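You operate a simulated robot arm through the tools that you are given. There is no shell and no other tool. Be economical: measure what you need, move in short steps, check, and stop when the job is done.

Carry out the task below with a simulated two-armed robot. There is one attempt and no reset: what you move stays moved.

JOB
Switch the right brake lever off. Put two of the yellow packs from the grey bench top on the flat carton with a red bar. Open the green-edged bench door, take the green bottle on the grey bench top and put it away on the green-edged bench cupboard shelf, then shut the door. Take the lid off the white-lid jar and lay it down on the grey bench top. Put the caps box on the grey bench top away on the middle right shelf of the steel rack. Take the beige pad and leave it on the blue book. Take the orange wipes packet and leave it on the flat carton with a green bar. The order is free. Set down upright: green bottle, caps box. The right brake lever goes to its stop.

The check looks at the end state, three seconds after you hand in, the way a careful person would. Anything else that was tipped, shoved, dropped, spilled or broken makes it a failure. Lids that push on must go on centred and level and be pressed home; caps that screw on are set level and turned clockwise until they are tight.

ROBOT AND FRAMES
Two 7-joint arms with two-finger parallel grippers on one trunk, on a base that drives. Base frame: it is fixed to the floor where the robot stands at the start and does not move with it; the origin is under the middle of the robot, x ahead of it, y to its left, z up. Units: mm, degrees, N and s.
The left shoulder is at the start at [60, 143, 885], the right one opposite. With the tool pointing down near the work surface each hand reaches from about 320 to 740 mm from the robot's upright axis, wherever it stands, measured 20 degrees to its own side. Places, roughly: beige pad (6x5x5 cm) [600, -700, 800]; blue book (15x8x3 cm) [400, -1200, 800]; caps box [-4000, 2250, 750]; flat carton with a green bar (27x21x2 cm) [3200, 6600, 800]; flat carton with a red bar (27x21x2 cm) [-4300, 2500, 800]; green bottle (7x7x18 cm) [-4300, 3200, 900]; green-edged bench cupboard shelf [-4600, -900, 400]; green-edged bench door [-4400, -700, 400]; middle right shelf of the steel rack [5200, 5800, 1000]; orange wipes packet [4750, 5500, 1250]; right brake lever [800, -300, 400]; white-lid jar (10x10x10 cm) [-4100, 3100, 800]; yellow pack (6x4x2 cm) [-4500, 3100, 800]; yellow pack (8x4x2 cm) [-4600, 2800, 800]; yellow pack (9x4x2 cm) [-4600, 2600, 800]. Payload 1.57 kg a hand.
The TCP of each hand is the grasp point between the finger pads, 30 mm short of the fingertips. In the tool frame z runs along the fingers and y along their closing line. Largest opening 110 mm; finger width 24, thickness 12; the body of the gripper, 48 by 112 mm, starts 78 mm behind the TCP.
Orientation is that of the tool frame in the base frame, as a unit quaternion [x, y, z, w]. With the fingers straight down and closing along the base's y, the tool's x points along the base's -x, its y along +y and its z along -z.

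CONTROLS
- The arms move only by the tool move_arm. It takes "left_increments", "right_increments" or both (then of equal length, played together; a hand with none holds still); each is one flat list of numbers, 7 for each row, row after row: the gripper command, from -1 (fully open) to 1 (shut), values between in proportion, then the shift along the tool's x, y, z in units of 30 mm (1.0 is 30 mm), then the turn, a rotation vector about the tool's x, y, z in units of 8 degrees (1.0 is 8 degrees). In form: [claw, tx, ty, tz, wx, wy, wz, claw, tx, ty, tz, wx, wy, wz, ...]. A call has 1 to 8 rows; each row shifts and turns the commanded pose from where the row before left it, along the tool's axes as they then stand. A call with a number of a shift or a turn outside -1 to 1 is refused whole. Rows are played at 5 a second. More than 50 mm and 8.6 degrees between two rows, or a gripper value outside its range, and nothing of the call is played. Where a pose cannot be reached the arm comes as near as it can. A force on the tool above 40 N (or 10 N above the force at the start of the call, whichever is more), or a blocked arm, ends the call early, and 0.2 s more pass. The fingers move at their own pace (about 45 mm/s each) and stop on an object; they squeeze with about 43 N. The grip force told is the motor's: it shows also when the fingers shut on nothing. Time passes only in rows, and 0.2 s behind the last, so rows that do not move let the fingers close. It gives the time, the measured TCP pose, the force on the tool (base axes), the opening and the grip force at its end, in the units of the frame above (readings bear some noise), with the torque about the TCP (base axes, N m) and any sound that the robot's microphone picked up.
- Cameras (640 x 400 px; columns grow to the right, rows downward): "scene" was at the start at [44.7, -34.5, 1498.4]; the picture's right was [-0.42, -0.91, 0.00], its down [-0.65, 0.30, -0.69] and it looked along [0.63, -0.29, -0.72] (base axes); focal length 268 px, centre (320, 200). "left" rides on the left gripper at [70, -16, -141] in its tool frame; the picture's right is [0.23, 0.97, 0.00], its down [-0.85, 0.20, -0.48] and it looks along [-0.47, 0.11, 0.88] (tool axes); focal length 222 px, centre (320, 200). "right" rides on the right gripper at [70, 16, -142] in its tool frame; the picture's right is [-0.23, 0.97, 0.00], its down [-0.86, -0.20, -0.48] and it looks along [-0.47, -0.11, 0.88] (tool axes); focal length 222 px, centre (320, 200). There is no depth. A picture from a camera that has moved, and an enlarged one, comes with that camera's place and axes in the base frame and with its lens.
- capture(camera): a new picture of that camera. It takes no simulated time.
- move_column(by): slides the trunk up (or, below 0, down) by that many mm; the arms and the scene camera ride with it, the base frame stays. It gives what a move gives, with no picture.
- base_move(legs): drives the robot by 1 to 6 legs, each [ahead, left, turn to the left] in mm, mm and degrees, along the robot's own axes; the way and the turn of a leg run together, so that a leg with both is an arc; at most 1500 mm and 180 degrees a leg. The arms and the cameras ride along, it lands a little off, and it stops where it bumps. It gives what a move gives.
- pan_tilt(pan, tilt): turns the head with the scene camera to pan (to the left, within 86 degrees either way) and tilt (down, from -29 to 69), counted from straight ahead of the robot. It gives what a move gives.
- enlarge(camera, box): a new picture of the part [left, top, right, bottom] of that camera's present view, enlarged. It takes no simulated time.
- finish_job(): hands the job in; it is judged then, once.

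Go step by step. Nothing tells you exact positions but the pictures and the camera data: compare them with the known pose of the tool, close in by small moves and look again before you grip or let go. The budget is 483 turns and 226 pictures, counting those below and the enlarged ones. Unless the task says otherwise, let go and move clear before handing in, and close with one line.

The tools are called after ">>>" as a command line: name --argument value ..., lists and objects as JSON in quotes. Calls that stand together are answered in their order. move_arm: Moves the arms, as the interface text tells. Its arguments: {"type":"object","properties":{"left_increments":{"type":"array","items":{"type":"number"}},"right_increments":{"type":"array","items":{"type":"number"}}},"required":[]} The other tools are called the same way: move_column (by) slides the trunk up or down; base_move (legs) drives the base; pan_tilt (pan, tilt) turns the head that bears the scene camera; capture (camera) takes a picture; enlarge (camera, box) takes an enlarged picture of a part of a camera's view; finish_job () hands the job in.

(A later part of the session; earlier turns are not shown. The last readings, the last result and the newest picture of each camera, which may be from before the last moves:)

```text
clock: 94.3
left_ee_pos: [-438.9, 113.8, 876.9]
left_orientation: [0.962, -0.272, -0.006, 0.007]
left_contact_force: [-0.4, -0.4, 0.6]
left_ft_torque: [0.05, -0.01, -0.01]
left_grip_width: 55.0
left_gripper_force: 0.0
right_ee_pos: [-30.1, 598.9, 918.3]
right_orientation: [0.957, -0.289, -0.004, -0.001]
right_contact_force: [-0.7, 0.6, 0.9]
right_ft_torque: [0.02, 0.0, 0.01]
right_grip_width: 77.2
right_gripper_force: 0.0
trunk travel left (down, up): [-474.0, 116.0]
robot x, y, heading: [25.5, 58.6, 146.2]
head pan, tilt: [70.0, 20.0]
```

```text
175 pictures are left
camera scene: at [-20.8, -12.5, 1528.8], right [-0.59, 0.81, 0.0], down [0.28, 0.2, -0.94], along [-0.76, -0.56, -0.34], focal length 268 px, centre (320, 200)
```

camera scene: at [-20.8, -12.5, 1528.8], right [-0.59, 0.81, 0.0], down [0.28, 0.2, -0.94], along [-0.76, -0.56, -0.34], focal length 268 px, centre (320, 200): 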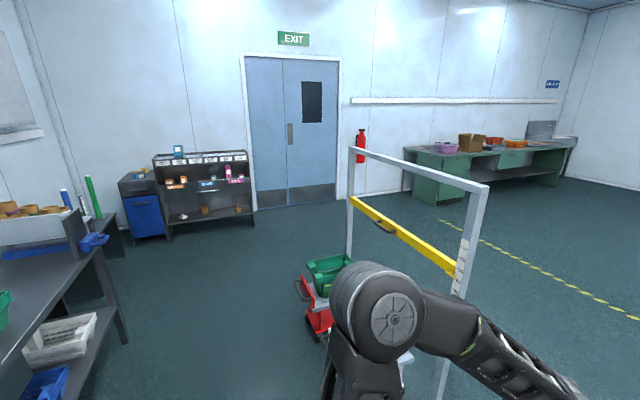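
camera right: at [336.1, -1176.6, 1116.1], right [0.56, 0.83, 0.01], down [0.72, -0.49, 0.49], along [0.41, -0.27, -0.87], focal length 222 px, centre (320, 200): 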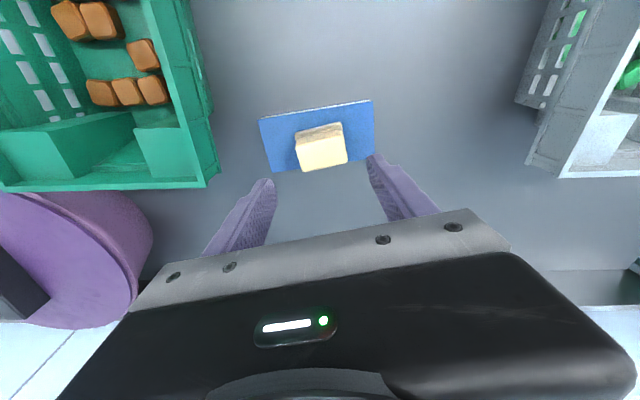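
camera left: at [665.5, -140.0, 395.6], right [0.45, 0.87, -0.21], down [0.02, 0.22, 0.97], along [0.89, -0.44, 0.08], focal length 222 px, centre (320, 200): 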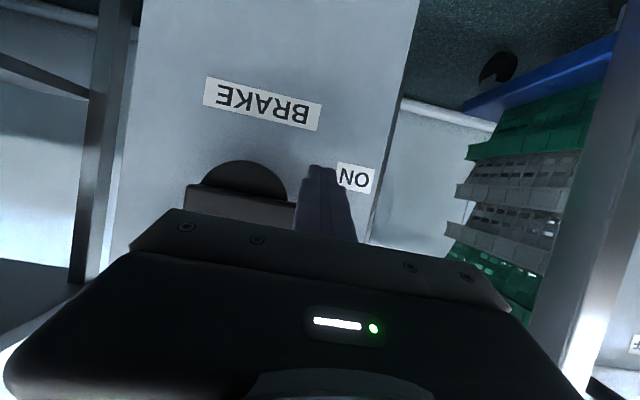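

The route to the far bench goes between the gantry frame and a blue trolley. I drive the first part, then look.

>>> base_move --legs '[[900, 215, 0], [900, 215, 0], [700, -40, 0]]'

>>> pan_tilt --pan 0 --tilt 25

>>> capture --camera "scene"

```text
clock: 107.2
left_ee_pos: [-2754.7, 1216.9, 875.7]
left_orientation: [0.963, -0.27, -0.007, 0.007]
left_contact_force: [0.7, -0.4, -0.7]
left_ft_torque: [-0.02, -0.01, 0.03]
left_grip_width: 55.1
left_gripper_force: 0.0
right_ee_pos: [-2346.4, 1702.4, 916.7]
right_orientation: [0.958, -0.287, -0.005, -0.001]
right_contact_force: [-0.8, 0.3, -0.2]
right_ft_torque: [-0.02, -0.02, -0.03]
right_grip_width: 77.2
right_gripper_force: 0.0
trunk travel left (down, up): [-474.0, 116.0]
robot x, y, heading: [-2283.9, 1159.6, 146.4]
head pan, tilt: [70.0, 20.0]
```

```text
clock: 108.6
left_ee_pos: [-2754.2, 1215.5, 874.4]
left_orientation: [0.963, -0.27, -0.006, 0.007]
left_contact_force: [0.2, 0.4, -0.3]
left_ft_torque: [-0.01, -0.03, 0.01]
left_grip_width: 55.1
left_gripper_force: 0.0
right_ee_pos: [-2345.4, 1701.6, 917.2]
right_orientation: [0.958, -0.288, -0.005, -0.002]
right_contact_force: [0.3, 0.3, -0.3]
right_ft_torque: [-0.01, -0.01, -0.02]
right_grip_width: 76.7
right_gripper_force: 0.1
trunk travel left (down, up): [-474.0, 116.0]
robot x, y, heading: [-2286.6, 1160.1, 146.2]
head pan, tilt: [0.0, 25.0]
```

```text
174 pictures are left
camera scene: at [-2336.7, 1196.9, 1520.7], right [0.55, 0.83, 0.0], down [0.35, -0.23, -0.91], along [-0.76, 0.5, -0.42], focal length 268 px, centre (320, 200)
```

scene: 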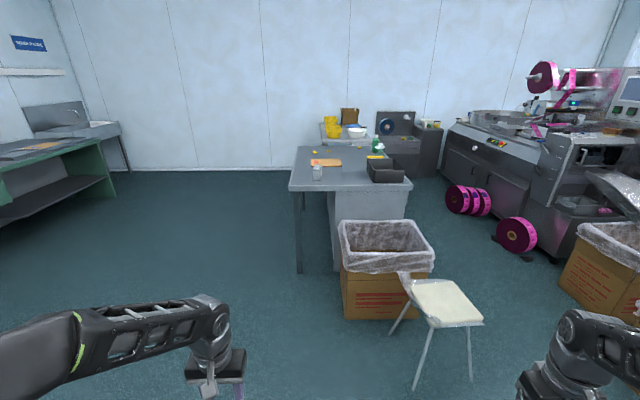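

The grey bench is ahead; caps box, carton and packs are nearest its left long side. I drive to its left side and turn to face it.

>>> base_move --legs '[[800, 335, 0], [800, 335, 0], [300, 100, 0], [0, 0, -90]]'

>>> pan_tilt --pan 0 --tilt 35

>>> capture --camera "scene"

```text
clock: 122.8
left_ee_pos: [-4250.8, 2043.6, 874.8]
left_orientation: [-0.502, 0.865, 0.009, 0.0]
left_contact_force: [-0.1, -0.6, -0.4]
left_ft_torque: [-0.03, 0.0, -0.01]
left_grip_width: 54.9
left_gripper_force: 0.0
right_ee_pos: [-3752.0, 1649.9, 917.4]
right_orientation: [-0.486, 0.874, 0.003, 0.005]
right_contact_force: [-0.6, 0.2, 0.4]
right_ft_torque: [0.01, 0.0, 0.01]
right_grip_width: 77.1
right_gripper_force: 0.0
trunk travel left (down, up): [-474.0, 116.0]
robot x, y, heading: [-4289.9, 1579.8, 58.2]
head pan, tilt: [0.0, 25.0]
```

```text
clock: 123.6
left_ee_pos: [-4251.4, 2044.6, 875.4]
left_orientation: [-0.503, 0.864, 0.009, 0.0]
left_contact_force: [-0.4, -0.5, 0.0]
left_ft_torque: [-0.01, 0.0, -0.01]
left_grip_width: 55.2
left_gripper_force: 0.0
right_ee_pos: [-3753.8, 1651.0, 918.0]
right_orientation: [-0.487, 0.874, 0.003, 0.005]
right_contact_force: [0.9, -0.4, 0.3]
right_ft_torque: [0.0, 0.0, -0.02]
right_grip_width: 77.0
right_gripper_force: 0.0
trunk travel left (down, up): [-474.0, 116.0]
robot x, y, heading: [-4290.2, 1577.6, 58.3]
head pan, tilt: [0.0, 35.0]
```

```text
173 pictures are left
camera scene: at [-4258.0, 1625.0, 1505.0], right [0.85, -0.53, 0.0], down [-0.3, -0.49, -0.82], along [0.43, 0.7, -0.57], focal length 268 px, centre (320, 200)
```

scene: 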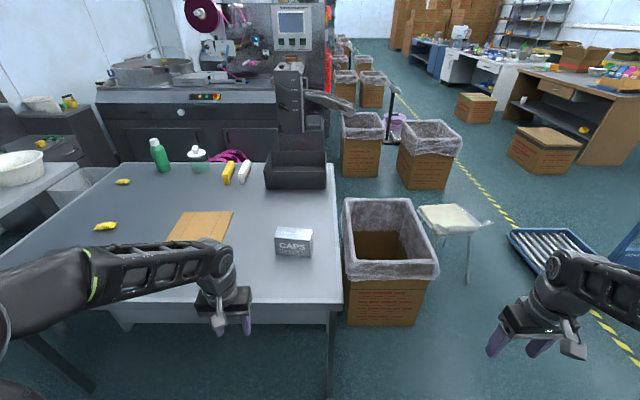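

>>> enlarge --camera "scene" --box '[80, 130, 340, 290]'

```text
2.46 times, centred on (210, 210) of scene
camera zoom: at [-4258.0, 1625.0, 1505.0], right [0.85, -0.53, 0.0], down [-0.3, -0.49, -0.82], along [0.43, 0.7, -0.57], focal length 660 px, centre (591, 175)
```

zoom: 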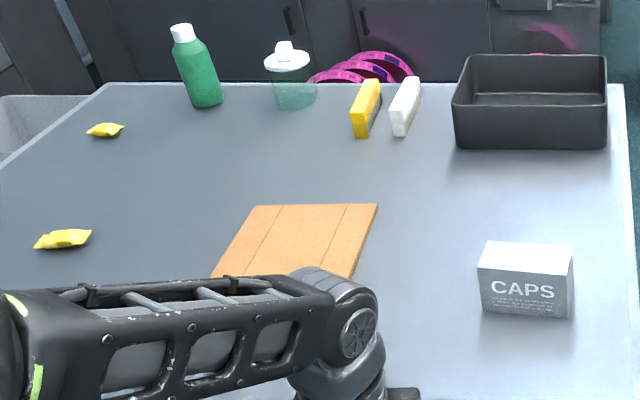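

The bench items are: packs near [-4562, 2792] and [-4600, 2600], the orange-brown flat carton near [-4230, 2586]. I raise the trunk and park in front of the packs.

>>> move_column --by 110

>>> base_move --legs '[[0, 650, -1.7], [190, 0, 0]]'

>>> pan_tilt --pan 10 --tilt 50

>>> capture --camera "scene"

>>> capture --camera "left"

```text
clock: 125.0
left_ee_pos: [-4250.1, 2044.0, 985.9]
left_orientation: [-0.502, 0.865, 0.01, 0.0]
left_contact_force: [-0.4, -0.1, 0.5]
left_ft_torque: [0.01, 0.01, -0.02]
left_grip_width: 54.8
left_gripper_force: 0.1
right_ee_pos: [-3752.5, 1651.3, 1028.1]
right_orientation: [-0.486, 0.874, 0.003, 0.005]
right_contact_force: [0.4, 0.5, 0.2]
right_ft_torque: [0.0, 0.0, -0.04]
right_grip_width: 77.0
right_gripper_force: 0.1
trunk travel left (down, up): [-584.0, 6.0]
robot x, y, heading: [-4292.7, 1577.1, 58.3]
head pan, tilt: [0.0, 35.0]
```

```text
clock: 129.8
left_ee_pos: [-4681.7, 2561.7, 984.7]
left_orientation: [-0.486, 0.874, 0.009, -0.001]
left_contact_force: [0.2, -0.2, 0.3]
left_ft_torque: [0.0, 0.05, -0.02]
left_grip_width: 54.8
left_gripper_force: 0.0
right_ee_pos: [-4200.2, 2148.1, 1027.2]
right_orientation: [-0.469, 0.883, 0.002, 0.004]
right_contact_force: [0.1, 0.0, 0.2]
right_ft_torque: [-0.03, 0.0, -0.03]
right_grip_width: 77.0
right_gripper_force: 0.0
trunk travel left (down, up): [-584.0, 6.0]
robot x, y, heading: [-4740.7, 2095.9, 55.7]
head pan, tilt: [0.0, 35.0]
```

```text
clock: 130.6
left_ee_pos: [-4681.7, 2562.5, 985.7]
left_orientation: [-0.485, 0.874, 0.009, 0.001]
left_contact_force: [-0.6, -0.7, -0.3]
left_ft_torque: [-0.03, 0.01, 0.0]
left_grip_width: 55.1
left_gripper_force: 0.1
right_ee_pos: [-4200.4, 2147.3, 1028.0]
right_orientation: [-0.469, 0.883, 0.002, 0.005]
right_contact_force: [0.1, 0.0, 0.9]
right_ft_torque: [-0.02, 0.0, 0.0]
right_grip_width: 77.2
right_gripper_force: 0.0
trunk travel left (down, up): [-584.0, 6.0]
robot x, y, heading: [-4743.5, 2096.4, 55.4]
head pan, tilt: [10.0, 50.0]
```

```text
171 pictures are left
camera scene: at [-4724.4, 2140.1, 1593.3], right [0.91, -0.41, 0.0], down [-0.31, -0.7, -0.64], along [0.26, 0.59, -0.77], focal length 268 px, centre (320, 200)
```

scene: 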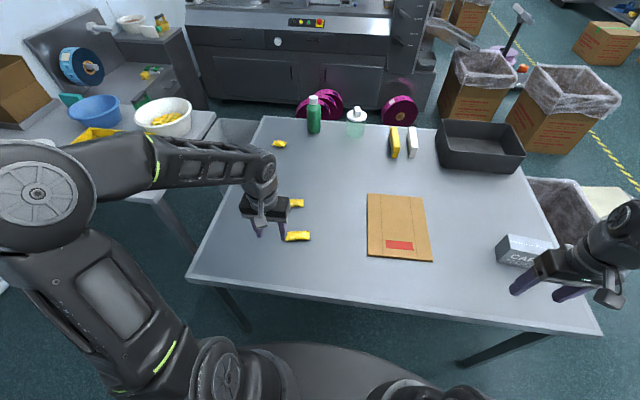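

```text
170 pictures are left
camera left: at [-4704.0, 2492.4, 1126.6], right [-0.95, 0.32, 0.01], down [0.29, 0.82, 0.49], along [0.15, 0.47, -0.87], focal length 222 px, centre (320, 200)
```

left: 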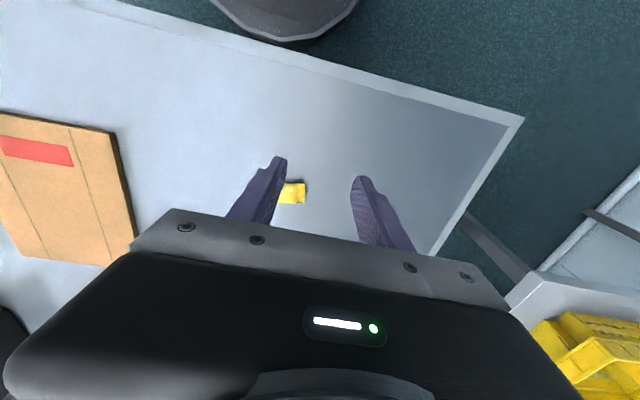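

Red bar seen on the carton centred near [-4267, 2515]; pack 3 is near [-4600, 2632], its long side along the bench edge, so I need the grip turned 90°. I move above it and yaw.

>>> move_arm --left_increments '[-0.5, -0.87, -0.22, 0, 0, 0, 0, -0.5, -0.87, -0.22, 0, 0, 0, 0, -0.5, -0.87, -0.22, 0, 0, 0, 0, -0.5, -0.87, -0.22, 0, 0, 0, 0]'

>>> move_arm --left_increments '[-0.5, 0, 0, 0, 0, 0, 1, -0.5, 0, 0, 0, 0, 0, 1, -0.5, 0, 0, 0, 0, 0, 1, -0.5, 0, 0, 0, 0, 0, 1, -0.5, 0, 0, 0, 0, 0, 1, -0.5, 0, 0, 0, 0, 0, 1, -0.5, 0, 0, 0, 0, 0, 1, -0.5, 0, 0, 0, 0, 0, 1]'

>>> capture --camera "left"

>>> capture --camera "scene"

```text
clock: 131.6
left_ee_pos: [-4602.0, 2636.3, 986.4]
left_orientation: [-0.486, 0.874, 0.009, -0.001]
left_contact_force: [-0.1, 0.3, 0.3]
left_ft_torque: [-0.02, 0.01, 0.0]
left_grip_width: 82.4
left_gripper_force: 0.0
right_ee_pos: [-4200.7, 2148.7, 1028.0]
right_orientation: [-0.468, 0.884, 0.002, 0.005]
right_contact_force: [0.7, 0.1, -0.2]
right_ft_torque: [0.0, 0.03, -0.01]
right_grip_width: 77.3
right_gripper_force: 0.0
trunk travel left (down, up): [-584.0, 6.0]
robot x, y, heading: [-4743.7, 2096.2, 55.8]
head pan, tilt: [10.0, 50.0]
```

```text
clock: 133.4
left_ee_pos: [-4603.2, 2636.2, 986.5]
left_orientation: [0.053, 0.999, 0.008, -0.005]
left_contact_force: [0.4, 0.0, 0.2]
left_ft_torque: [-0.03, 0.01, -0.02]
left_grip_width: 82.6
left_gripper_force: 0.0
right_ee_pos: [-4201.4, 2147.2, 1028.3]
right_orientation: [-0.469, 0.883, 0.003, 0.005]
right_contact_force: [-1.1, -0.8, 0.6]
right_ft_torque: [0.03, -0.01, 0.0]
right_grip_width: 76.9
right_gripper_force: 0.2
trunk travel left (down, up): [-584.0, 6.0]
robot x, y, heading: [-4742.5, 2092.3, 55.8]
head pan, tilt: [10.0, 50.0]
```

```text
169 pictures are left
camera left: at [-4673.8, 2625.9, 1129.1], right [-0.12, 0.99, 0.02], down [0.88, 0.1, 0.47], along [0.47, 0.07, -0.88], focal length 222 px, centre (320, 200)
```

left: 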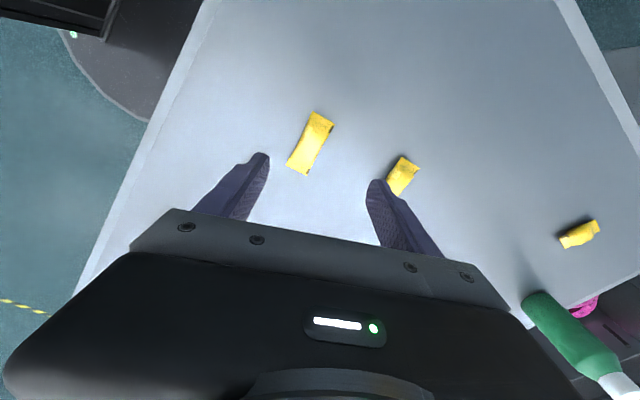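

```text
168 pictures are left
camera scene: at [-4724.5, 2140.1, 1593.2], right [0.91, -0.41, 0.0], down [-0.31, -0.7, -0.64], along [0.26, 0.59, -0.77], focal length 268 px, centre (320, 200)
```

scene: 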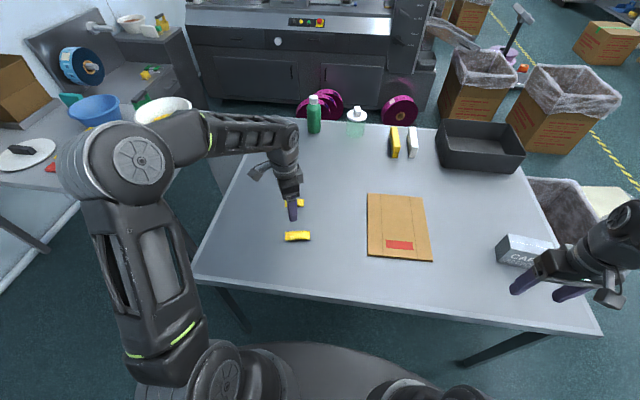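

Pack 3 centre [-4596, 2627], long axis heading ≈ -15°. I fine-align, yaw 10° more and descend partway.

>>> move_arm --left_increments '[-0.5, -0.27, -0.27, 0.8, 0, 0, 0.65, -0.5, 0, 0, 0.8, 0, 0, 0.6, -0.5, 0, 0, 1, 0, 0, 0, -0.5, 0, 0, 1, 0, 0, 0, -0.5, 0, 0, 1, 0, 0, 0]'

>>> capture --camera "left"

```text
clock: 134.6
left_ee_pos: [-4597.3, 2629.3, 848.1]
left_orientation: [0.138, 0.99, 0.007, -0.005]
left_contact_force: [0.7, 0.5, 0.4]
left_ft_torque: [0.04, -0.01, 0.01]
left_grip_width: 82.6
left_gripper_force: 0.1
right_ee_pos: [-4199.8, 2148.9, 1027.1]
right_orientation: [-0.469, 0.883, 0.002, 0.004]
right_contact_force: [0.9, -0.3, -0.2]
right_ft_torque: [0.0, -0.02, -0.02]
right_grip_width: 76.9
right_gripper_force: 0.0
trunk travel left (down, up): [-584.0, 6.0]
robot x, y, heading: [-4739.7, 2096.1, 55.7]
head pan, tilt: [10.0, 50.0]
```

```text
167 pictures are left
camera left: at [-4668.1, 2631.7, 990.1], right [0.05, 1.0, 0.02], down [0.88, -0.05, 0.47], along [0.47, -0.01, -0.88], focal length 222 px, centre (320, 200)
```

left: 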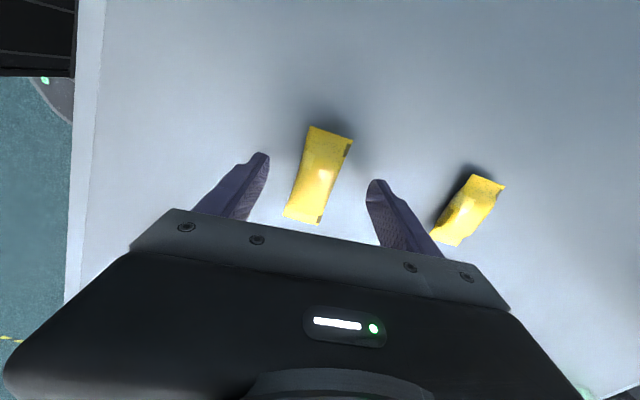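

Well aligned. I go down 12 mm more and close.

>>> move_arm --left_increments '[-0.5, 0, 0, 0.25, 0, 0, 0, -0.5, 0, 0, 0.2, 0, 0, 0, 0.9, 0, 0, 0, 0, 0, 0, 0.9, 0, 0, 0, 0, 0, 0, 0.9, 0, 0, 0, 0, 0, 0, 0.9, 0, 0, 0, 0, 0, 0]'

>>> capture --camera "left"

```text
clock: 136.0
left_ee_pos: [-4598.2, 2628.7, 835.1]
left_orientation: [0.138, 0.99, 0.008, -0.006]
left_contact_force: [0.6, 0.5, 0.2]
left_ft_torque: [0.0, 0.0, -0.03]
left_grip_width: 32.9
left_gripper_force: 22.4
right_ee_pos: [-4200.3, 2147.3, 1027.2]
right_orientation: [-0.469, 0.883, 0.002, 0.004]
right_contact_force: [-0.2, 0.0, 0.3]
right_ft_torque: [0.01, 0.01, 0.01]
right_grip_width: 76.9
right_gripper_force: 0.1
trunk travel left (down, up): [-584.0, 6.0]
robot x, y, heading: [-4739.6, 2095.5, 56.0]
head pan, tilt: [10.0, 50.0]
```

```text
166 pictures are left
camera left: at [-4668.9, 2631.4, 977.0], right [0.05, 1.0, 0.02], down [0.88, -0.05, 0.47], along [0.47, -0.01, -0.88], focal length 222 px, centre (320, 200)
```

left: 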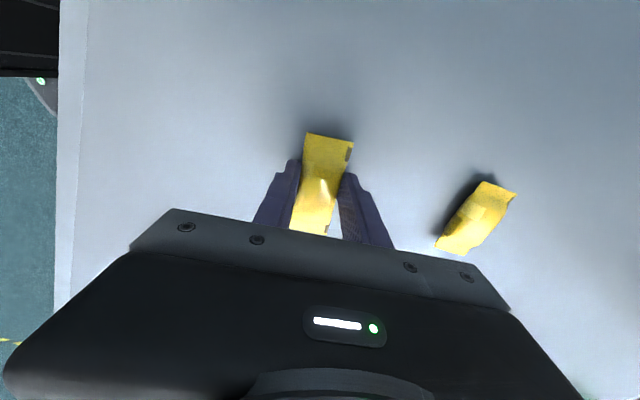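

Gripped at 33 mm. I lift, strafe right toward the carton and check.

>>> move_arm --left_increments '[0.9, 0, 0, -0.5, 0, 0, 0, 0.9, 0, 0, -1, 0, 0, 0, 0.9, 0, 0, -1, 0, 0, 0, 0.9, 0, 0, -1, 0, 0, 0]'

>>> base_move --legs '[[0, -338, 0]]'

>>> move_arm --left_increments '[0.9, -0.28, 0.87, 0, 0, 0, 0, 0.9, -0.28, 0.87, 0, 0, 0, 0, 0.9, -0.28, 0.87, 0, 0, 0, 0, 0.9, -0.28, 0.87, 0, 0, 0, 0, 0.9, -0.28, 0.87, 0, 0, 0, 0]'

>>> capture --camera "left"

>>> capture --camera "scene"

```text
clock: 137.0
left_ee_pos: [-4599.4, 2625.3, 938.1]
left_orientation: [0.139, 0.99, 0.006, -0.007]
left_contact_force: [0.5, 0.5, -0.6]
left_ft_torque: [0.04, 0.02, -0.02]
left_grip_width: 32.5
left_gripper_force: 41.3
right_ee_pos: [-4199.7, 2147.5, 1027.3]
right_orientation: [-0.469, 0.883, 0.002, 0.005]
right_contact_force: [0.6, 0.7, -0.1]
right_ft_torque: [0.0, 0.02, -0.01]
right_grip_width: 76.8
right_gripper_force: 0.1
trunk travel left (down, up): [-584.0, 6.0]
robot x, y, heading: [-4740.1, 2095.9, 55.6]
head pan, tilt: [10.0, 50.0]
```

```text
clock: 139.2
left_ee_pos: [-4320.5, 2436.4, 938.1]
left_orientation: [0.14, 0.99, 0.007, -0.005]
left_contact_force: [0.6, 0.1, -0.1]
left_ft_torque: [-0.03, 0.02, 0.01]
left_grip_width: 32.1
left_gripper_force: 40.4
right_ee_pos: [-3922.6, 1957.9, 1026.7]
right_orientation: [-0.469, 0.883, 0.003, 0.004]
right_contact_force: [-0.3, 0.2, 0.1]
right_ft_torque: [0.01, 0.01, -0.01]
right_grip_width: 77.0
right_gripper_force: 0.1
trunk travel left (down, up): [-584.0, 6.0]
robot x, y, heading: [-4463.6, 1905.1, 55.8]
head pan, tilt: [10.0, 50.0]
```

```text
clock: 140.4
left_ee_pos: [-4243.9, 2552.4, 938.0]
left_orientation: [0.139, 0.99, 0.006, -0.006]
left_contact_force: [1.0, 0.0, -0.6]
left_ft_torque: [-0.01, 0.01, 0.01]
left_grip_width: 32.5
left_gripper_force: 40.6
right_ee_pos: [-3922.4, 1958.4, 1027.6]
right_orientation: [-0.468, 0.883, 0.002, 0.004]
right_contact_force: [0.2, -0.1, 0.1]
right_ft_torque: [-0.01, 0.05, -0.05]
right_grip_width: 77.2
right_gripper_force: 0.1
trunk travel left (down, up): [-584.0, 6.0]
robot x, y, heading: [-4463.5, 1907.0, 55.9]
head pan, tilt: [10.0, 50.0]
```

```text
165 pictures are left
camera left: at [-4313.9, 2555.1, 1081.4], right [0.05, 1.0, 0.01], down [0.88, -0.05, 0.47], along [0.47, -0.01, -0.88], focal length 222 px, centre (320, 200)
```

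left: 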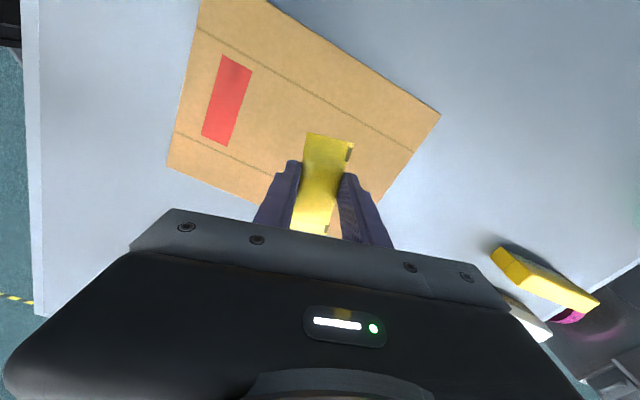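

```text
164 pictures are left
camera scene: at [-4446.4, 1952.2, 1593.2], right [0.91, -0.41, 0.0], down [-0.32, -0.7, -0.64], along [0.26, 0.59, -0.77], focal length 268 px, centre (320, 200)
```

scene: 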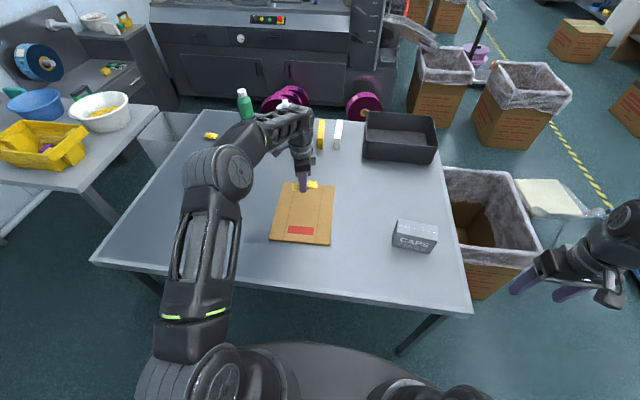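

Carton centre ≈ [-4245, 2526]; the pack hovers over its far half. I nudge forward, lower and release.

>>> move_arm --left_increments '[0.9, -0.13, 0.83, 0.6, 0, 0, 0, 0.9, 0, 0, 1, 0, 0, 0, 0.9, 0, 0, 0.8, 0, 0, 0, 0.9, 0, 0, 0.27, 0, 0, 0]'

>>> capture --camera "left"

```text
clock: 141.4
left_ee_pos: [-4234.3, 2575.7, 860.5]
left_orientation: [0.14, 0.99, 0.007, -0.005]
left_contact_force: [-0.3, 0.0, -1.2]
left_ft_torque: [0.01, 0.0, -0.01]
left_grip_width: 32.3
left_gripper_force: 40.3
right_ee_pos: [-3923.6, 1957.9, 1026.2]
right_orientation: [-0.467, 0.884, 0.002, 0.005]
right_contact_force: [0.2, 0.7, -0.7]
right_ft_torque: [0.0, -0.01, 0.02]
right_grip_width: 77.1
right_gripper_force: 0.0
trunk travel left (down, up): [-584.0, 6.0]
robot x, y, heading: [-4462.8, 1905.7, 55.6]
head pan, tilt: [10.0, 50.0]
```

```text
163 pictures are left
camera left: at [-4305.5, 2578.3, 1002.8], right [0.05, 1.0, 0.02], down [0.88, -0.05, 0.47], along [0.47, -0.01, -0.88], focal length 222 px, centre (320, 200)
```

left: 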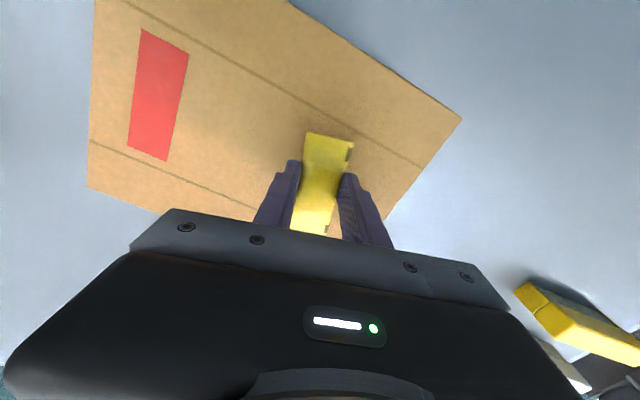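

Pack sits well inside the carton outline. Lower slightly, release, rise.

>>> move_arm --left_increments '[0.9, 0, 0, 0.15, 0, 0, 0, 0.2, 0, 0, 0, 0, 0, 0, -0.1, 0, 0, 0, 0, 0, 0, -0.1, 0, 0, -0.7, 0, 0, 0, -0.1, 0, 0, -1, 0, 0, 0, -0.5, 0, 0, -1, 0, 0, 0, -0.5, 0, 0, -1, 0, 0, 0]'

>>> capture --camera "left"

```text
clock: 143.0
left_ee_pos: [-4235.1, 2572.5, 965.5]
left_orientation: [0.14, 0.99, 0.007, -0.005]
left_contact_force: [0.1, 0.1, -0.7]
left_ft_torque: [0.03, 0.01, -0.01]
left_grip_width: 82.4
left_gripper_force: 0.2
right_ee_pos: [-3923.8, 1957.8, 1027.9]
right_orientation: [-0.468, 0.884, 0.002, 0.005]
right_contact_force: [-1.0, 0.2, -0.4]
right_ft_torque: [0.01, -0.01, -0.01]
right_grip_width: 76.9
right_gripper_force: 0.0
trunk travel left (down, up): [-584.0, 6.0]
robot x, y, heading: [-4465.6, 1907.0, 55.7]
head pan, tilt: [10.0, 50.0]
```

```text
162 pictures are left
camera left: at [-4304.9, 2575.3, 1107.6], right [0.05, 1.0, 0.01], down [0.88, -0.05, 0.47], along [0.47, -0.01, -0.88], focal length 222 px, centre (320, 200)
```

left: 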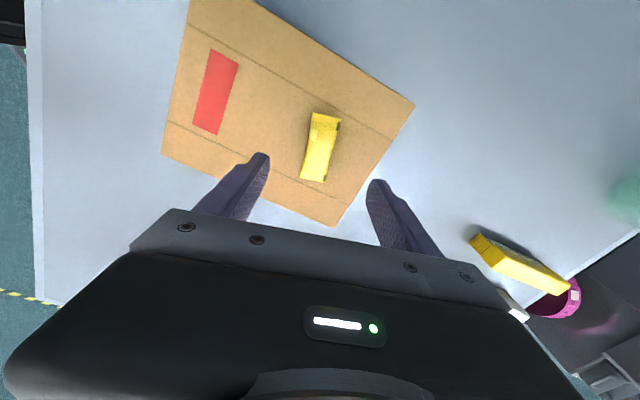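

Now for pack 2: strafe left 382 mm with a small back-off.

>>> base_move --legs '[[0, 382, 0]]'

>>> capture --camera "left"

```text
clock: 145.4
left_ee_pos: [-4551.2, 2790.9, 965.0]
left_orientation: [0.14, 0.99, 0.006, -0.006]
left_contact_force: [-0.7, -0.4, -1.2]
left_ft_torque: [0.01, 0.0, -0.01]
left_grip_width: 82.4
left_gripper_force: 0.1
right_ee_pos: [-4241.3, 2174.7, 1028.2]
right_orientation: [-0.467, 0.884, 0.003, 0.004]
right_contact_force: [0.1, 0.7, 0.1]
right_ft_torque: [0.02, -0.02, -0.01]
right_grip_width: 77.0
right_gripper_force: 0.0
trunk travel left (down, up): [-584.0, 6.0]
robot x, y, heading: [-4780.3, 2121.9, 55.8]
head pan, tilt: [10.0, 50.0]
```

```text
161 pictures are left
camera left: at [-4621.8, 2793.0, 1107.1], right [0.05, 1.0, 0.01], down [0.88, -0.05, 0.47], along [0.47, -0.01, -0.88], focal length 222 px, centre (320, 200)
```

left: 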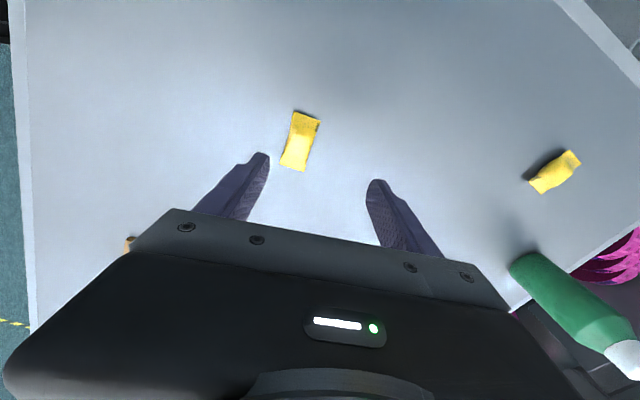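

Pack 2 at [-4556, 2767], aligned with the tool. Descend and grip.

>>> move_arm --left_increments '[-0.5, -0.06, -0.81, 0.8, 0, 0, 0, -0.5, 0, 0, 1, 0, 0, 0, -0.5, 0, 0, 1, 0, 0, 0, -0.5, 0, 0, 1, 0, 0, 0, -0.5, 0, 0, 0.5, 0, 0, 0]'

>>> capture --camera "left"

```text
clock: 146.6
left_ee_pos: [-4557.1, 2769.4, 834.8]
left_orientation: [0.14, 0.99, 0.007, -0.006]
left_contact_force: [-1.0, -0.1, -0.7]
left_ft_torque: [0.0, -0.01, -0.01]
left_grip_width: 82.5
left_gripper_force: 0.0
right_ee_pos: [-4241.8, 2175.5, 1026.9]
right_orientation: [-0.467, 0.884, 0.003, 0.005]
right_contact_force: [-0.4, 0.2, 0.1]
right_ft_torque: [0.0, 0.0, 0.01]
right_grip_width: 77.1
right_gripper_force: 0.0
trunk travel left (down, up): [-584.0, 6.0]
robot x, y, heading: [-4783.3, 2123.3, 55.8]
head pan, tilt: [10.0, 50.0]
```

```text
160 pictures are left
camera left: at [-4627.6, 2771.6, 977.8], right [0.05, 1.0, 0.02], down [0.88, -0.05, 0.47], along [0.47, -0.01, -0.88], focal length 222 px, centre (320, 200)
```

left: 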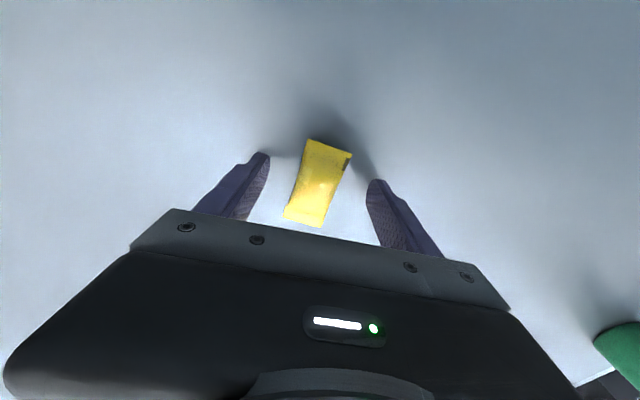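

Centred; close, lift, strafe right 392 and pull back 64 mm over the carton's near half.

>>> move_arm --left_increments '[0.9, 0, 0, 0, 0, 0, 0, 0.9, 0, 0, 0, 0, 0, 0, 0.9, 0, 0, 0, 0, 0, 0, 0.9, 0, 0, 0, 0, 0, 0, 0.9, 0, 0, -0.5, 0, 0, 0, 0.9, 0, 0, -1, 0, 0, 0, 0.9, 0.3, -1, -1, 0, 0, 0, 0.9, 0.3, -1, -1, 0, 0, 0]'

>>> base_move --legs '[[0, -392, 0]]'

>>> capture --camera "left"

```text
clock: 148.4
left_ee_pos: [-4590.2, 2713.2, 941.4]
left_orientation: [0.14, 0.99, 0.007, -0.006]
left_contact_force: [-0.2, 0.5, -0.4]
left_ft_torque: [-0.02, -0.01, -0.01]
left_grip_width: 32.4
left_gripper_force: 41.3
right_ee_pos: [-4241.1, 2173.3, 1027.5]
right_orientation: [-0.467, 0.884, 0.003, 0.005]
right_contact_force: [0.5, 0.1, -0.3]
right_ft_torque: [0.01, 0.0, 0.03]
right_grip_width: 77.2
right_gripper_force: 0.0
trunk travel left (down, up): [-584.0, 6.0]
robot x, y, heading: [-4778.6, 2120.4, 55.7]
head pan, tilt: [10.0, 50.0]
```

```text
clock: 150.9
left_ee_pos: [-4266.0, 2491.0, 941.1]
left_orientation: [0.142, 0.99, 0.006, -0.006]
left_contact_force: [-0.1, -0.3, 0.0]
left_ft_torque: [0.01, -0.01, 0.0]
left_grip_width: 32.5
left_gripper_force: 40.8
right_ee_pos: [-3919.4, 1952.4, 1028.6]
right_orientation: [-0.467, 0.884, 0.003, 0.005]
right_contact_force: [0.9, -0.9, 0.4]
right_ft_torque: [-0.03, 0.02, 0.02]
right_grip_width: 77.1
right_gripper_force: 0.2
trunk travel left (down, up): [-584.0, 6.0]
robot x, y, heading: [-4460.4, 1903.6, 55.3]
head pan, tilt: [10.0, 50.0]
```

```text
159 pictures are left
camera left: at [-4336.4, 2494.1, 1084.1], right [0.05, 1.0, 0.02], down [0.88, -0.06, 0.47], along [0.47, -0.01, -0.88], focal length 222 px, centre (320, 200)
```

left: 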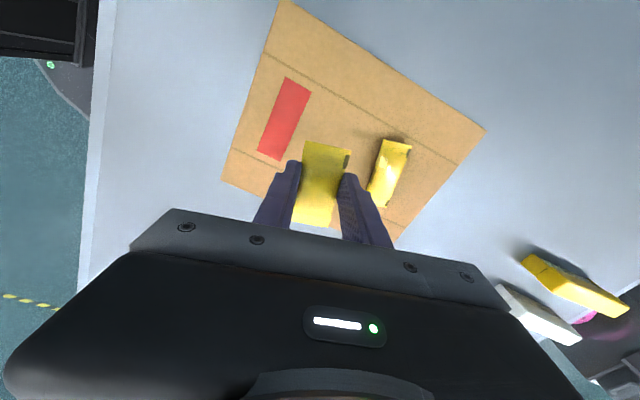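

Good position with room to the first pack. Lower.

>>> move_arm --left_increments '[0.9, 0, 0, 1, 0, 0, 0, 0.9, 0, 0, 1, 0, 0, 0, 0.9, 0, 0, 0.7, 0, 0, 0]'

>>> capture --camera "left"

```text
clock: 151.7
left_ee_pos: [-4267.6, 2493.9, 860.0]
left_orientation: [0.142, 0.99, 0.006, -0.006]
left_contact_force: [-0.3, -0.7, -0.6]
left_ft_torque: [-0.01, 0.0, -0.01]
left_grip_width: 32.2
left_gripper_force: 40.6
right_ee_pos: [-3919.2, 1952.2, 1026.6]
right_orientation: [-0.467, 0.884, 0.002, 0.004]
right_contact_force: [0.4, 0.6, 0.2]
right_ft_torque: [0.02, 0.02, -0.01]
right_grip_width: 77.1
right_gripper_force: 0.1
trunk travel left (down, up): [-584.0, 6.0]
robot x, y, heading: [-4461.3, 1902.8, 55.4]
head pan, tilt: [10.0, 50.0]
```

```text
158 pictures are left
camera left: at [-4337.1, 2495.0, 1002.2], right [0.06, 1.0, 0.02], down [0.88, -0.06, 0.47], along [0.47, -0.01, -0.88], focal length 222 px, centre (320, 200)
```

left: 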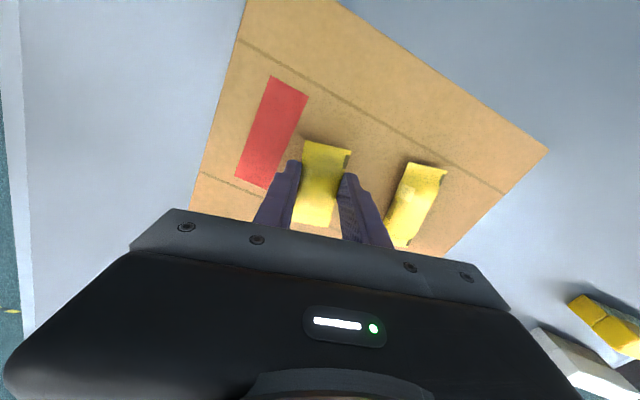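

Inside the outline by ~80 mm. Lower slightly and release.

>>> move_arm --left_increments '[0.9, 0, 0, 0.15, 0, 0, 0, 0.2, 0, 0, 0, 0, 0, 0, 0, 0, 0, 0, 0, 0, 0, 0, 0, 0, -0.7, 0, 0, 0, 0, 0, 0, -1, 0, 0, 0, -0.5, 0, 0, -1, 0, 0, 0, -0.5, 0, 0, -1, 0, 0, 0]'

>>> capture --camera "left"

```text
clock: 153.3
left_ee_pos: [-4264.8, 2488.5, 966.2]
left_orientation: [0.142, 0.99, 0.007, -0.007]
left_contact_force: [-0.4, 1.3, -0.2]
left_ft_torque: [0.04, 0.0, 0.01]
left_grip_width: 82.8
left_gripper_force: 0.2
right_ee_pos: [-3919.2, 1951.2, 1027.3]
right_orientation: [-0.466, 0.885, 0.002, 0.004]
right_contact_force: [-0.8, 0.3, -0.2]
right_ft_torque: [0.01, -0.01, -0.01]
right_grip_width: 77.4
right_gripper_force: 0.0
trunk travel left (down, up): [-584.0, 6.0]
robot x, y, heading: [-4465.4, 1901.7, 55.4]
head pan, tilt: [10.0, 50.0]
```

```text
157 pictures are left
camera left: at [-4335.4, 2491.4, 1108.8], right [0.05, 1.0, 0.01], down [0.88, -0.06, 0.47], along [0.47, -0.01, -0.88], focal length 222 px, centre (320, 200)
```

left: 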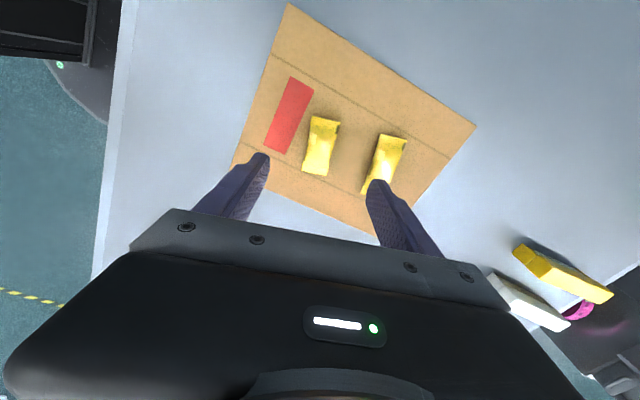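

Both packs lie on the carton. The bottle and jar stand at the far side of the bench, so I need a route around; I look to the right over the front area.

>>> pan_tilt --pan -45 --tilt 35

>>> capture --camera "scene"

>>> pan_tilt --pan 5 --tilt 25

>>> capture --camera "scene"

```text
clock: 154.5
left_ee_pos: [-4263.8, 2489.6, 966.3]
left_orientation: [0.142, 0.99, 0.007, -0.005]
left_contact_force: [0.7, -0.8, 0.3]
left_ft_torque: [0.0, 0.03, -0.01]
left_grip_width: 82.5
left_gripper_force: 0.1
right_ee_pos: [-3919.7, 1952.3, 1028.0]
right_orientation: [-0.467, 0.884, 0.002, 0.005]
right_contact_force: [-0.5, 0.3, -0.9]
right_ft_torque: [-0.01, 0.01, 0.0]
right_grip_width: 77.0
right_gripper_force: 0.1
trunk travel left (down, up): [-584.0, 6.0]
robot x, y, heading: [-4462.0, 1905.2, 55.5]
head pan, tilt: [-45.0, 35.0]
```

```text
156 pictures are left
camera scene: at [-4388.6, 1893.7, 1614.9], right [0.18, -0.98, 0.0], down [-0.56, -0.1, -0.82], along [0.81, 0.15, -0.57], focal length 268 px, centre (320, 200)
```

scene: 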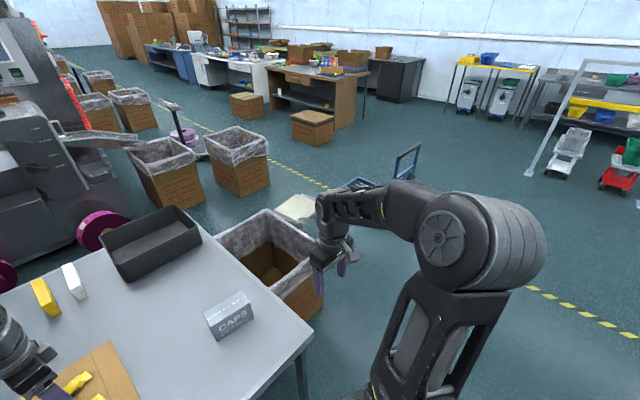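

```text
clock: 155.7
left_ee_pos: [-4264.2, 2489.7, 966.0]
left_orientation: [0.141, 0.99, 0.007, -0.006]
left_contact_force: [0.1, -0.2, -0.4]
left_ft_torque: [-0.02, 0.0, 0.02]
left_grip_width: 82.4
left_gripper_force: 0.0
right_ee_pos: [-3919.8, 1952.6, 1026.9]
right_orientation: [-0.467, 0.884, 0.002, 0.005]
right_contact_force: [0.5, -0.5, 0.0]
right_ft_torque: [0.01, -0.01, 0.03]
right_grip_width: 76.8
right_gripper_force: 0.2
trunk travel left (down, up): [-584.0, 6.0]
robot x, y, heading: [-4457.3, 1901.3, 55.4]
head pan, tilt: [5.0, 25.0]
```

```text
155 pictures are left
camera scene: at [-4429.7, 1957.8, 1630.7], right [0.87, -0.49, 0.0], down [-0.21, -0.37, -0.91], along [0.45, 0.79, -0.42], focal length 268 px, centre (320, 200)
```

scene: 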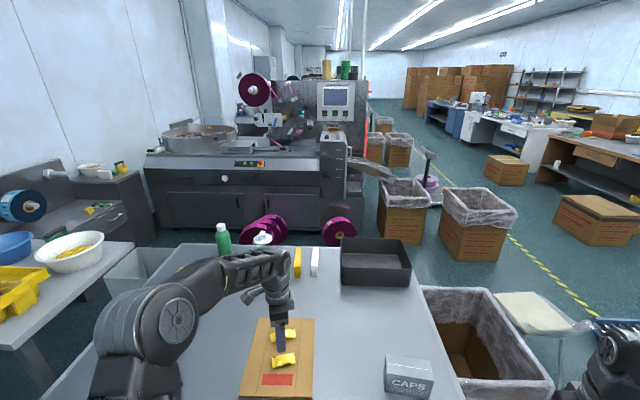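

I have a route: back off, pass south of the blue trolley, then come round to the bench's far side. I drive the first portion and look.

>>> base_move --legs '[[-350, 0, 0], [0, 0, -89], [1111, 367, 0], [1111, 367, 0]]'

>>> pan_tilt --pan 60 --tilt 35

>>> capture --camera "scene"

```text
clock: 172.8
left_ee_pos: [-1794.4, 877.8, 964.7]
left_orientation: [0.785, 0.619, 0.009, 0.0]
left_contact_force: [-0.1, 0.9, -0.6]
left_ft_torque: [0.01, -0.01, 0.0]
left_grip_width: 82.6
left_gripper_force: 0.0
right_ee_pos: [-2313.6, 507.9, 1028.0]
right_orientation: [0.273, 0.962, 0.0, 0.005]
right_contact_force: [0.4, -0.1, 0.0]
right_ft_torque: [0.01, 0.01, 0.03]
right_grip_width: 77.0
right_gripper_force: 0.0
trunk travel left (down, up): [-584.0, 6.0]
robot x, y, heading: [-2387.4, 1042.7, -31.8]
head pan, tilt: [5.0, 25.0]
```

```text
clock: 174.1
left_ee_pos: [-1793.1, 878.6, 965.3]
left_orientation: [0.785, 0.619, 0.009, 0.001]
left_contact_force: [-0.1, 0.0, -0.5]
left_ft_torque: [0.0, 0.0, 0.0]
left_grip_width: 82.4
left_gripper_force: 0.1
right_ee_pos: [-2313.2, 509.0, 1027.0]
right_orientation: [0.273, 0.962, -0.001, 0.004]
right_contact_force: [0.3, -1.0, -0.2]
right_ft_torque: [0.04, -0.02, 0.01]
right_grip_width: 76.9
right_gripper_force: 0.0
trunk travel left (down, up): [-584.0, 6.0]
robot x, y, heading: [-2385.1, 1044.1, -31.7]
head pan, tilt: [60.0, 35.0]
```

```text
154 pictures are left
camera scene: at [-2335.0, 1102.3, 1615.0], right [0.47, -0.88, 0.0], down [-0.51, -0.27, -0.82], along [0.72, 0.39, -0.57], focal length 268 px, centre (320, 200)
```

scene: 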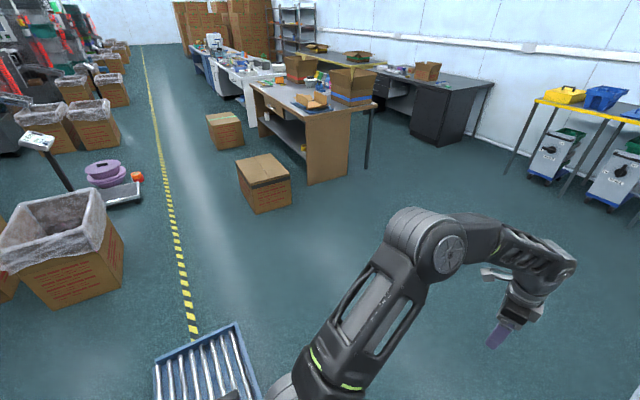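

The trolley's outline is clear. I continue around it in four legs to the gap before the bins.

>>> base_move --legs '[[881, 257, 0], [-155, 727, 0], [-616, 618, 0]]'

>>> pan_tilt --pan 86 --tilt 35

>>> capture --camera "scene"

```text
clock: 186.7
left_ee_pos: [-825.1, 2156.3, 967.1]
left_orientation: [0.791, 0.611, 0.009, 0.0]
left_contact_force: [-0.2, -0.5, 0.1]
left_ft_torque: [-0.01, 0.02, 0.02]
left_grip_width: 82.6
left_gripper_force: 0.1
right_ee_pos: [-1350.2, 1797.5, 1028.0]
right_orientation: [0.283, 0.959, -0.002, 0.005]
right_contact_force: [-1.2, 0.9, -0.9]
right_ft_torque: [0.01, -0.03, -0.03]
right_grip_width: 77.1
right_gripper_force: 0.0
trunk travel left (down, up): [-584.0, 6.0]
robot x, y, heading: [-1417.4, 2338.7, -32.8]
head pan, tilt: [60.0, 35.0]
```

```text
clock: 187.6
left_ee_pos: [-822.8, 2156.4, 966.2]
left_orientation: [0.792, 0.611, 0.009, 0.001]
left_contact_force: [1.0, 0.1, -0.3]
left_ft_torque: [0.02, 0.01, -0.01]
left_grip_width: 82.4
left_gripper_force: 0.1
right_ee_pos: [-1350.1, 1795.3, 1028.0]
right_orientation: [0.283, 0.959, -0.002, 0.005]
right_contact_force: [-1.2, -0.4, -1.0]
right_ft_torque: [-0.02, 0.01, -0.01]
right_grip_width: 76.9
right_gripper_force: 0.1
trunk travel left (down, up): [-584.0, 6.0]
robot x, y, heading: [-1414.2, 2336.4, -32.8]
head pan, tilt: [85.9, 35.0]
```

```text
153 pictures are left
camera scene: at [-1385.9, 2420.9, 1615.0], right [0.8, -0.6, 0.0], down [-0.35, -0.46, -0.82], along [0.49, 0.65, -0.57], focal length 268 px, centre (320, 200)
```

scene: 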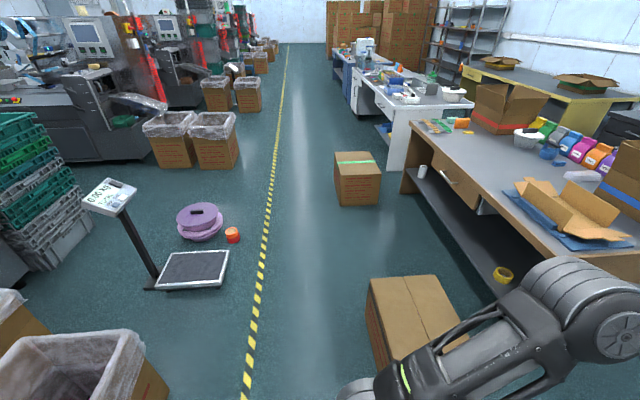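

I turn to face west and look along the gap.

>>> base_move --legs '[[0, 0, 180]]'

>>> pan_tilt --pan 0 --tilt 40

>>> capture --camera "scene"

```text
clock: 195.3
left_ee_pos: [-2002.0, 2531.6, 966.8]
left_orientation: [-0.599, 0.801, 0.001, -0.009]
left_contact_force: [-0.5, -0.1, 0.6]
left_ft_torque: [-0.01, 0.03, -0.03]
left_grip_width: 82.3
left_gripper_force: 0.0
right_ee_pos: [-1463.2, 2875.9, 1029.3]
right_orientation: [0.955, -0.298, -0.005, -0.001]
right_contact_force: [-0.3, -0.8, -0.5]
right_ft_torque: [-0.02, 0.0, 0.01]
right_grip_width: 76.8
right_gripper_force: 0.0
trunk travel left (down, up): [-584.0, 6.0]
robot x, y, heading: [-1415.7, 2335.6, 145.3]
head pan, tilt: [85.9, 35.0]
```

```text
clock: 196.9
left_ee_pos: [-2001.0, 2532.8, 964.9]
left_orientation: [-0.599, 0.801, 0.001, -0.009]
left_contact_force: [-0.4, 0.3, 0.5]
left_ft_torque: [-0.02, -0.01, -0.04]
left_grip_width: 82.8
left_gripper_force: 0.1
right_ee_pos: [-1463.5, 2875.8, 1027.7]
right_orientation: [0.955, -0.298, -0.006, -0.002]
right_contact_force: [-0.6, -0.2, 0.1]
right_ft_torque: [-0.01, -0.01, 0.01]
right_grip_width: 77.0
right_gripper_force: 0.0
trunk travel left (down, up): [-584.0, 6.0]
robot x, y, heading: [-1415.1, 2331.0, 145.2]
head pan, tilt: [0.0, 40.0]
```

```text
152 pictures are left
camera scene: at [-1459.2, 2365.9, 1607.4], right [0.57, 0.82, 0.0], down [0.53, -0.37, -0.77], along [-0.63, 0.44, -0.64], focal length 268 px, centre (320, 200)
```

scene: 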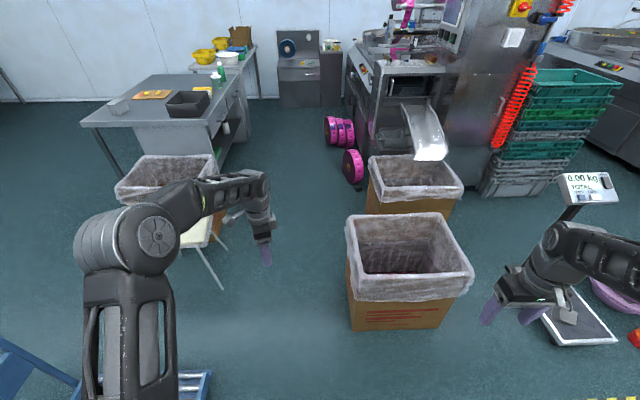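

The way past the bins to the bench's far side is open. I drive through and turn to face the bench from its far side.

>>> base_move --legs '[[653, 191, 0], [517, 27, 0], [739, -10, 0], [0, 0, 91]]'

>>> pan_tilt --pan -15 --tilt 35

>>> capture --camera "scene"

```text
clock: 210.7
left_ee_pos: [-3263.2, 2654.9, 965.7]
left_orientation: [0.992, -0.125, 0.006, 0.007]
left_contact_force: [0.1, 0.7, 0.2]
left_ft_torque: [0.05, -0.02, -0.02]
left_grip_width: 82.3
left_gripper_force: 0.1
right_ee_pos: [-3626.3, 3179.0, 1026.2]
right_orientation: [0.876, 0.482, -0.005, 0.003]
right_contact_force: [-0.2, 0.7, 0.8]
right_ft_torque: [0.02, 0.02, 0.01]
right_grip_width: 77.1
right_gripper_force: 0.0
trunk travel left (down, up): [-584.0, 6.0]
robot x, y, heading: [-3089.7, 3251.4, -122.7]
head pan, tilt: [0.0, 40.0]
```

```text
clock: 211.5
left_ee_pos: [-3263.1, 2655.7, 965.1]
left_orientation: [0.992, -0.124, 0.006, 0.007]
left_contact_force: [0.4, 0.6, -0.9]
left_ft_torque: [0.01, 0.01, 0.0]
left_grip_width: 82.7
left_gripper_force: 0.2
right_ee_pos: [-3626.7, 3180.2, 1027.7]
right_orientation: [0.876, 0.482, -0.004, 0.004]
right_contact_force: [-0.6, -0.9, 0.2]
right_ft_torque: [-0.01, -0.01, -0.01]
right_grip_width: 77.0
right_gripper_force: 0.1
trunk travel left (down, up): [-584.0, 6.0]
robot x, y, heading: [-3085.3, 3250.6, -122.4]
head pan, tilt: [-15.0, 35.0]
```

```text
151 pictures are left
camera scene: at [-3135.7, 3213.7, 1614.9], right [-0.68, 0.74, 0.0], down [0.42, 0.39, -0.82], along [-0.6, -0.55, -0.57], focal length 268 px, centre (320, 200)
```

scene: 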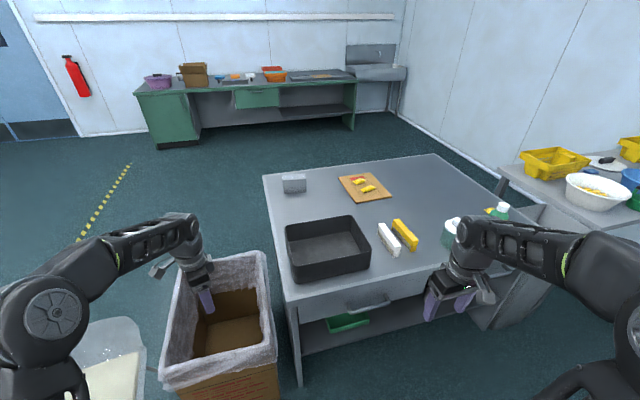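

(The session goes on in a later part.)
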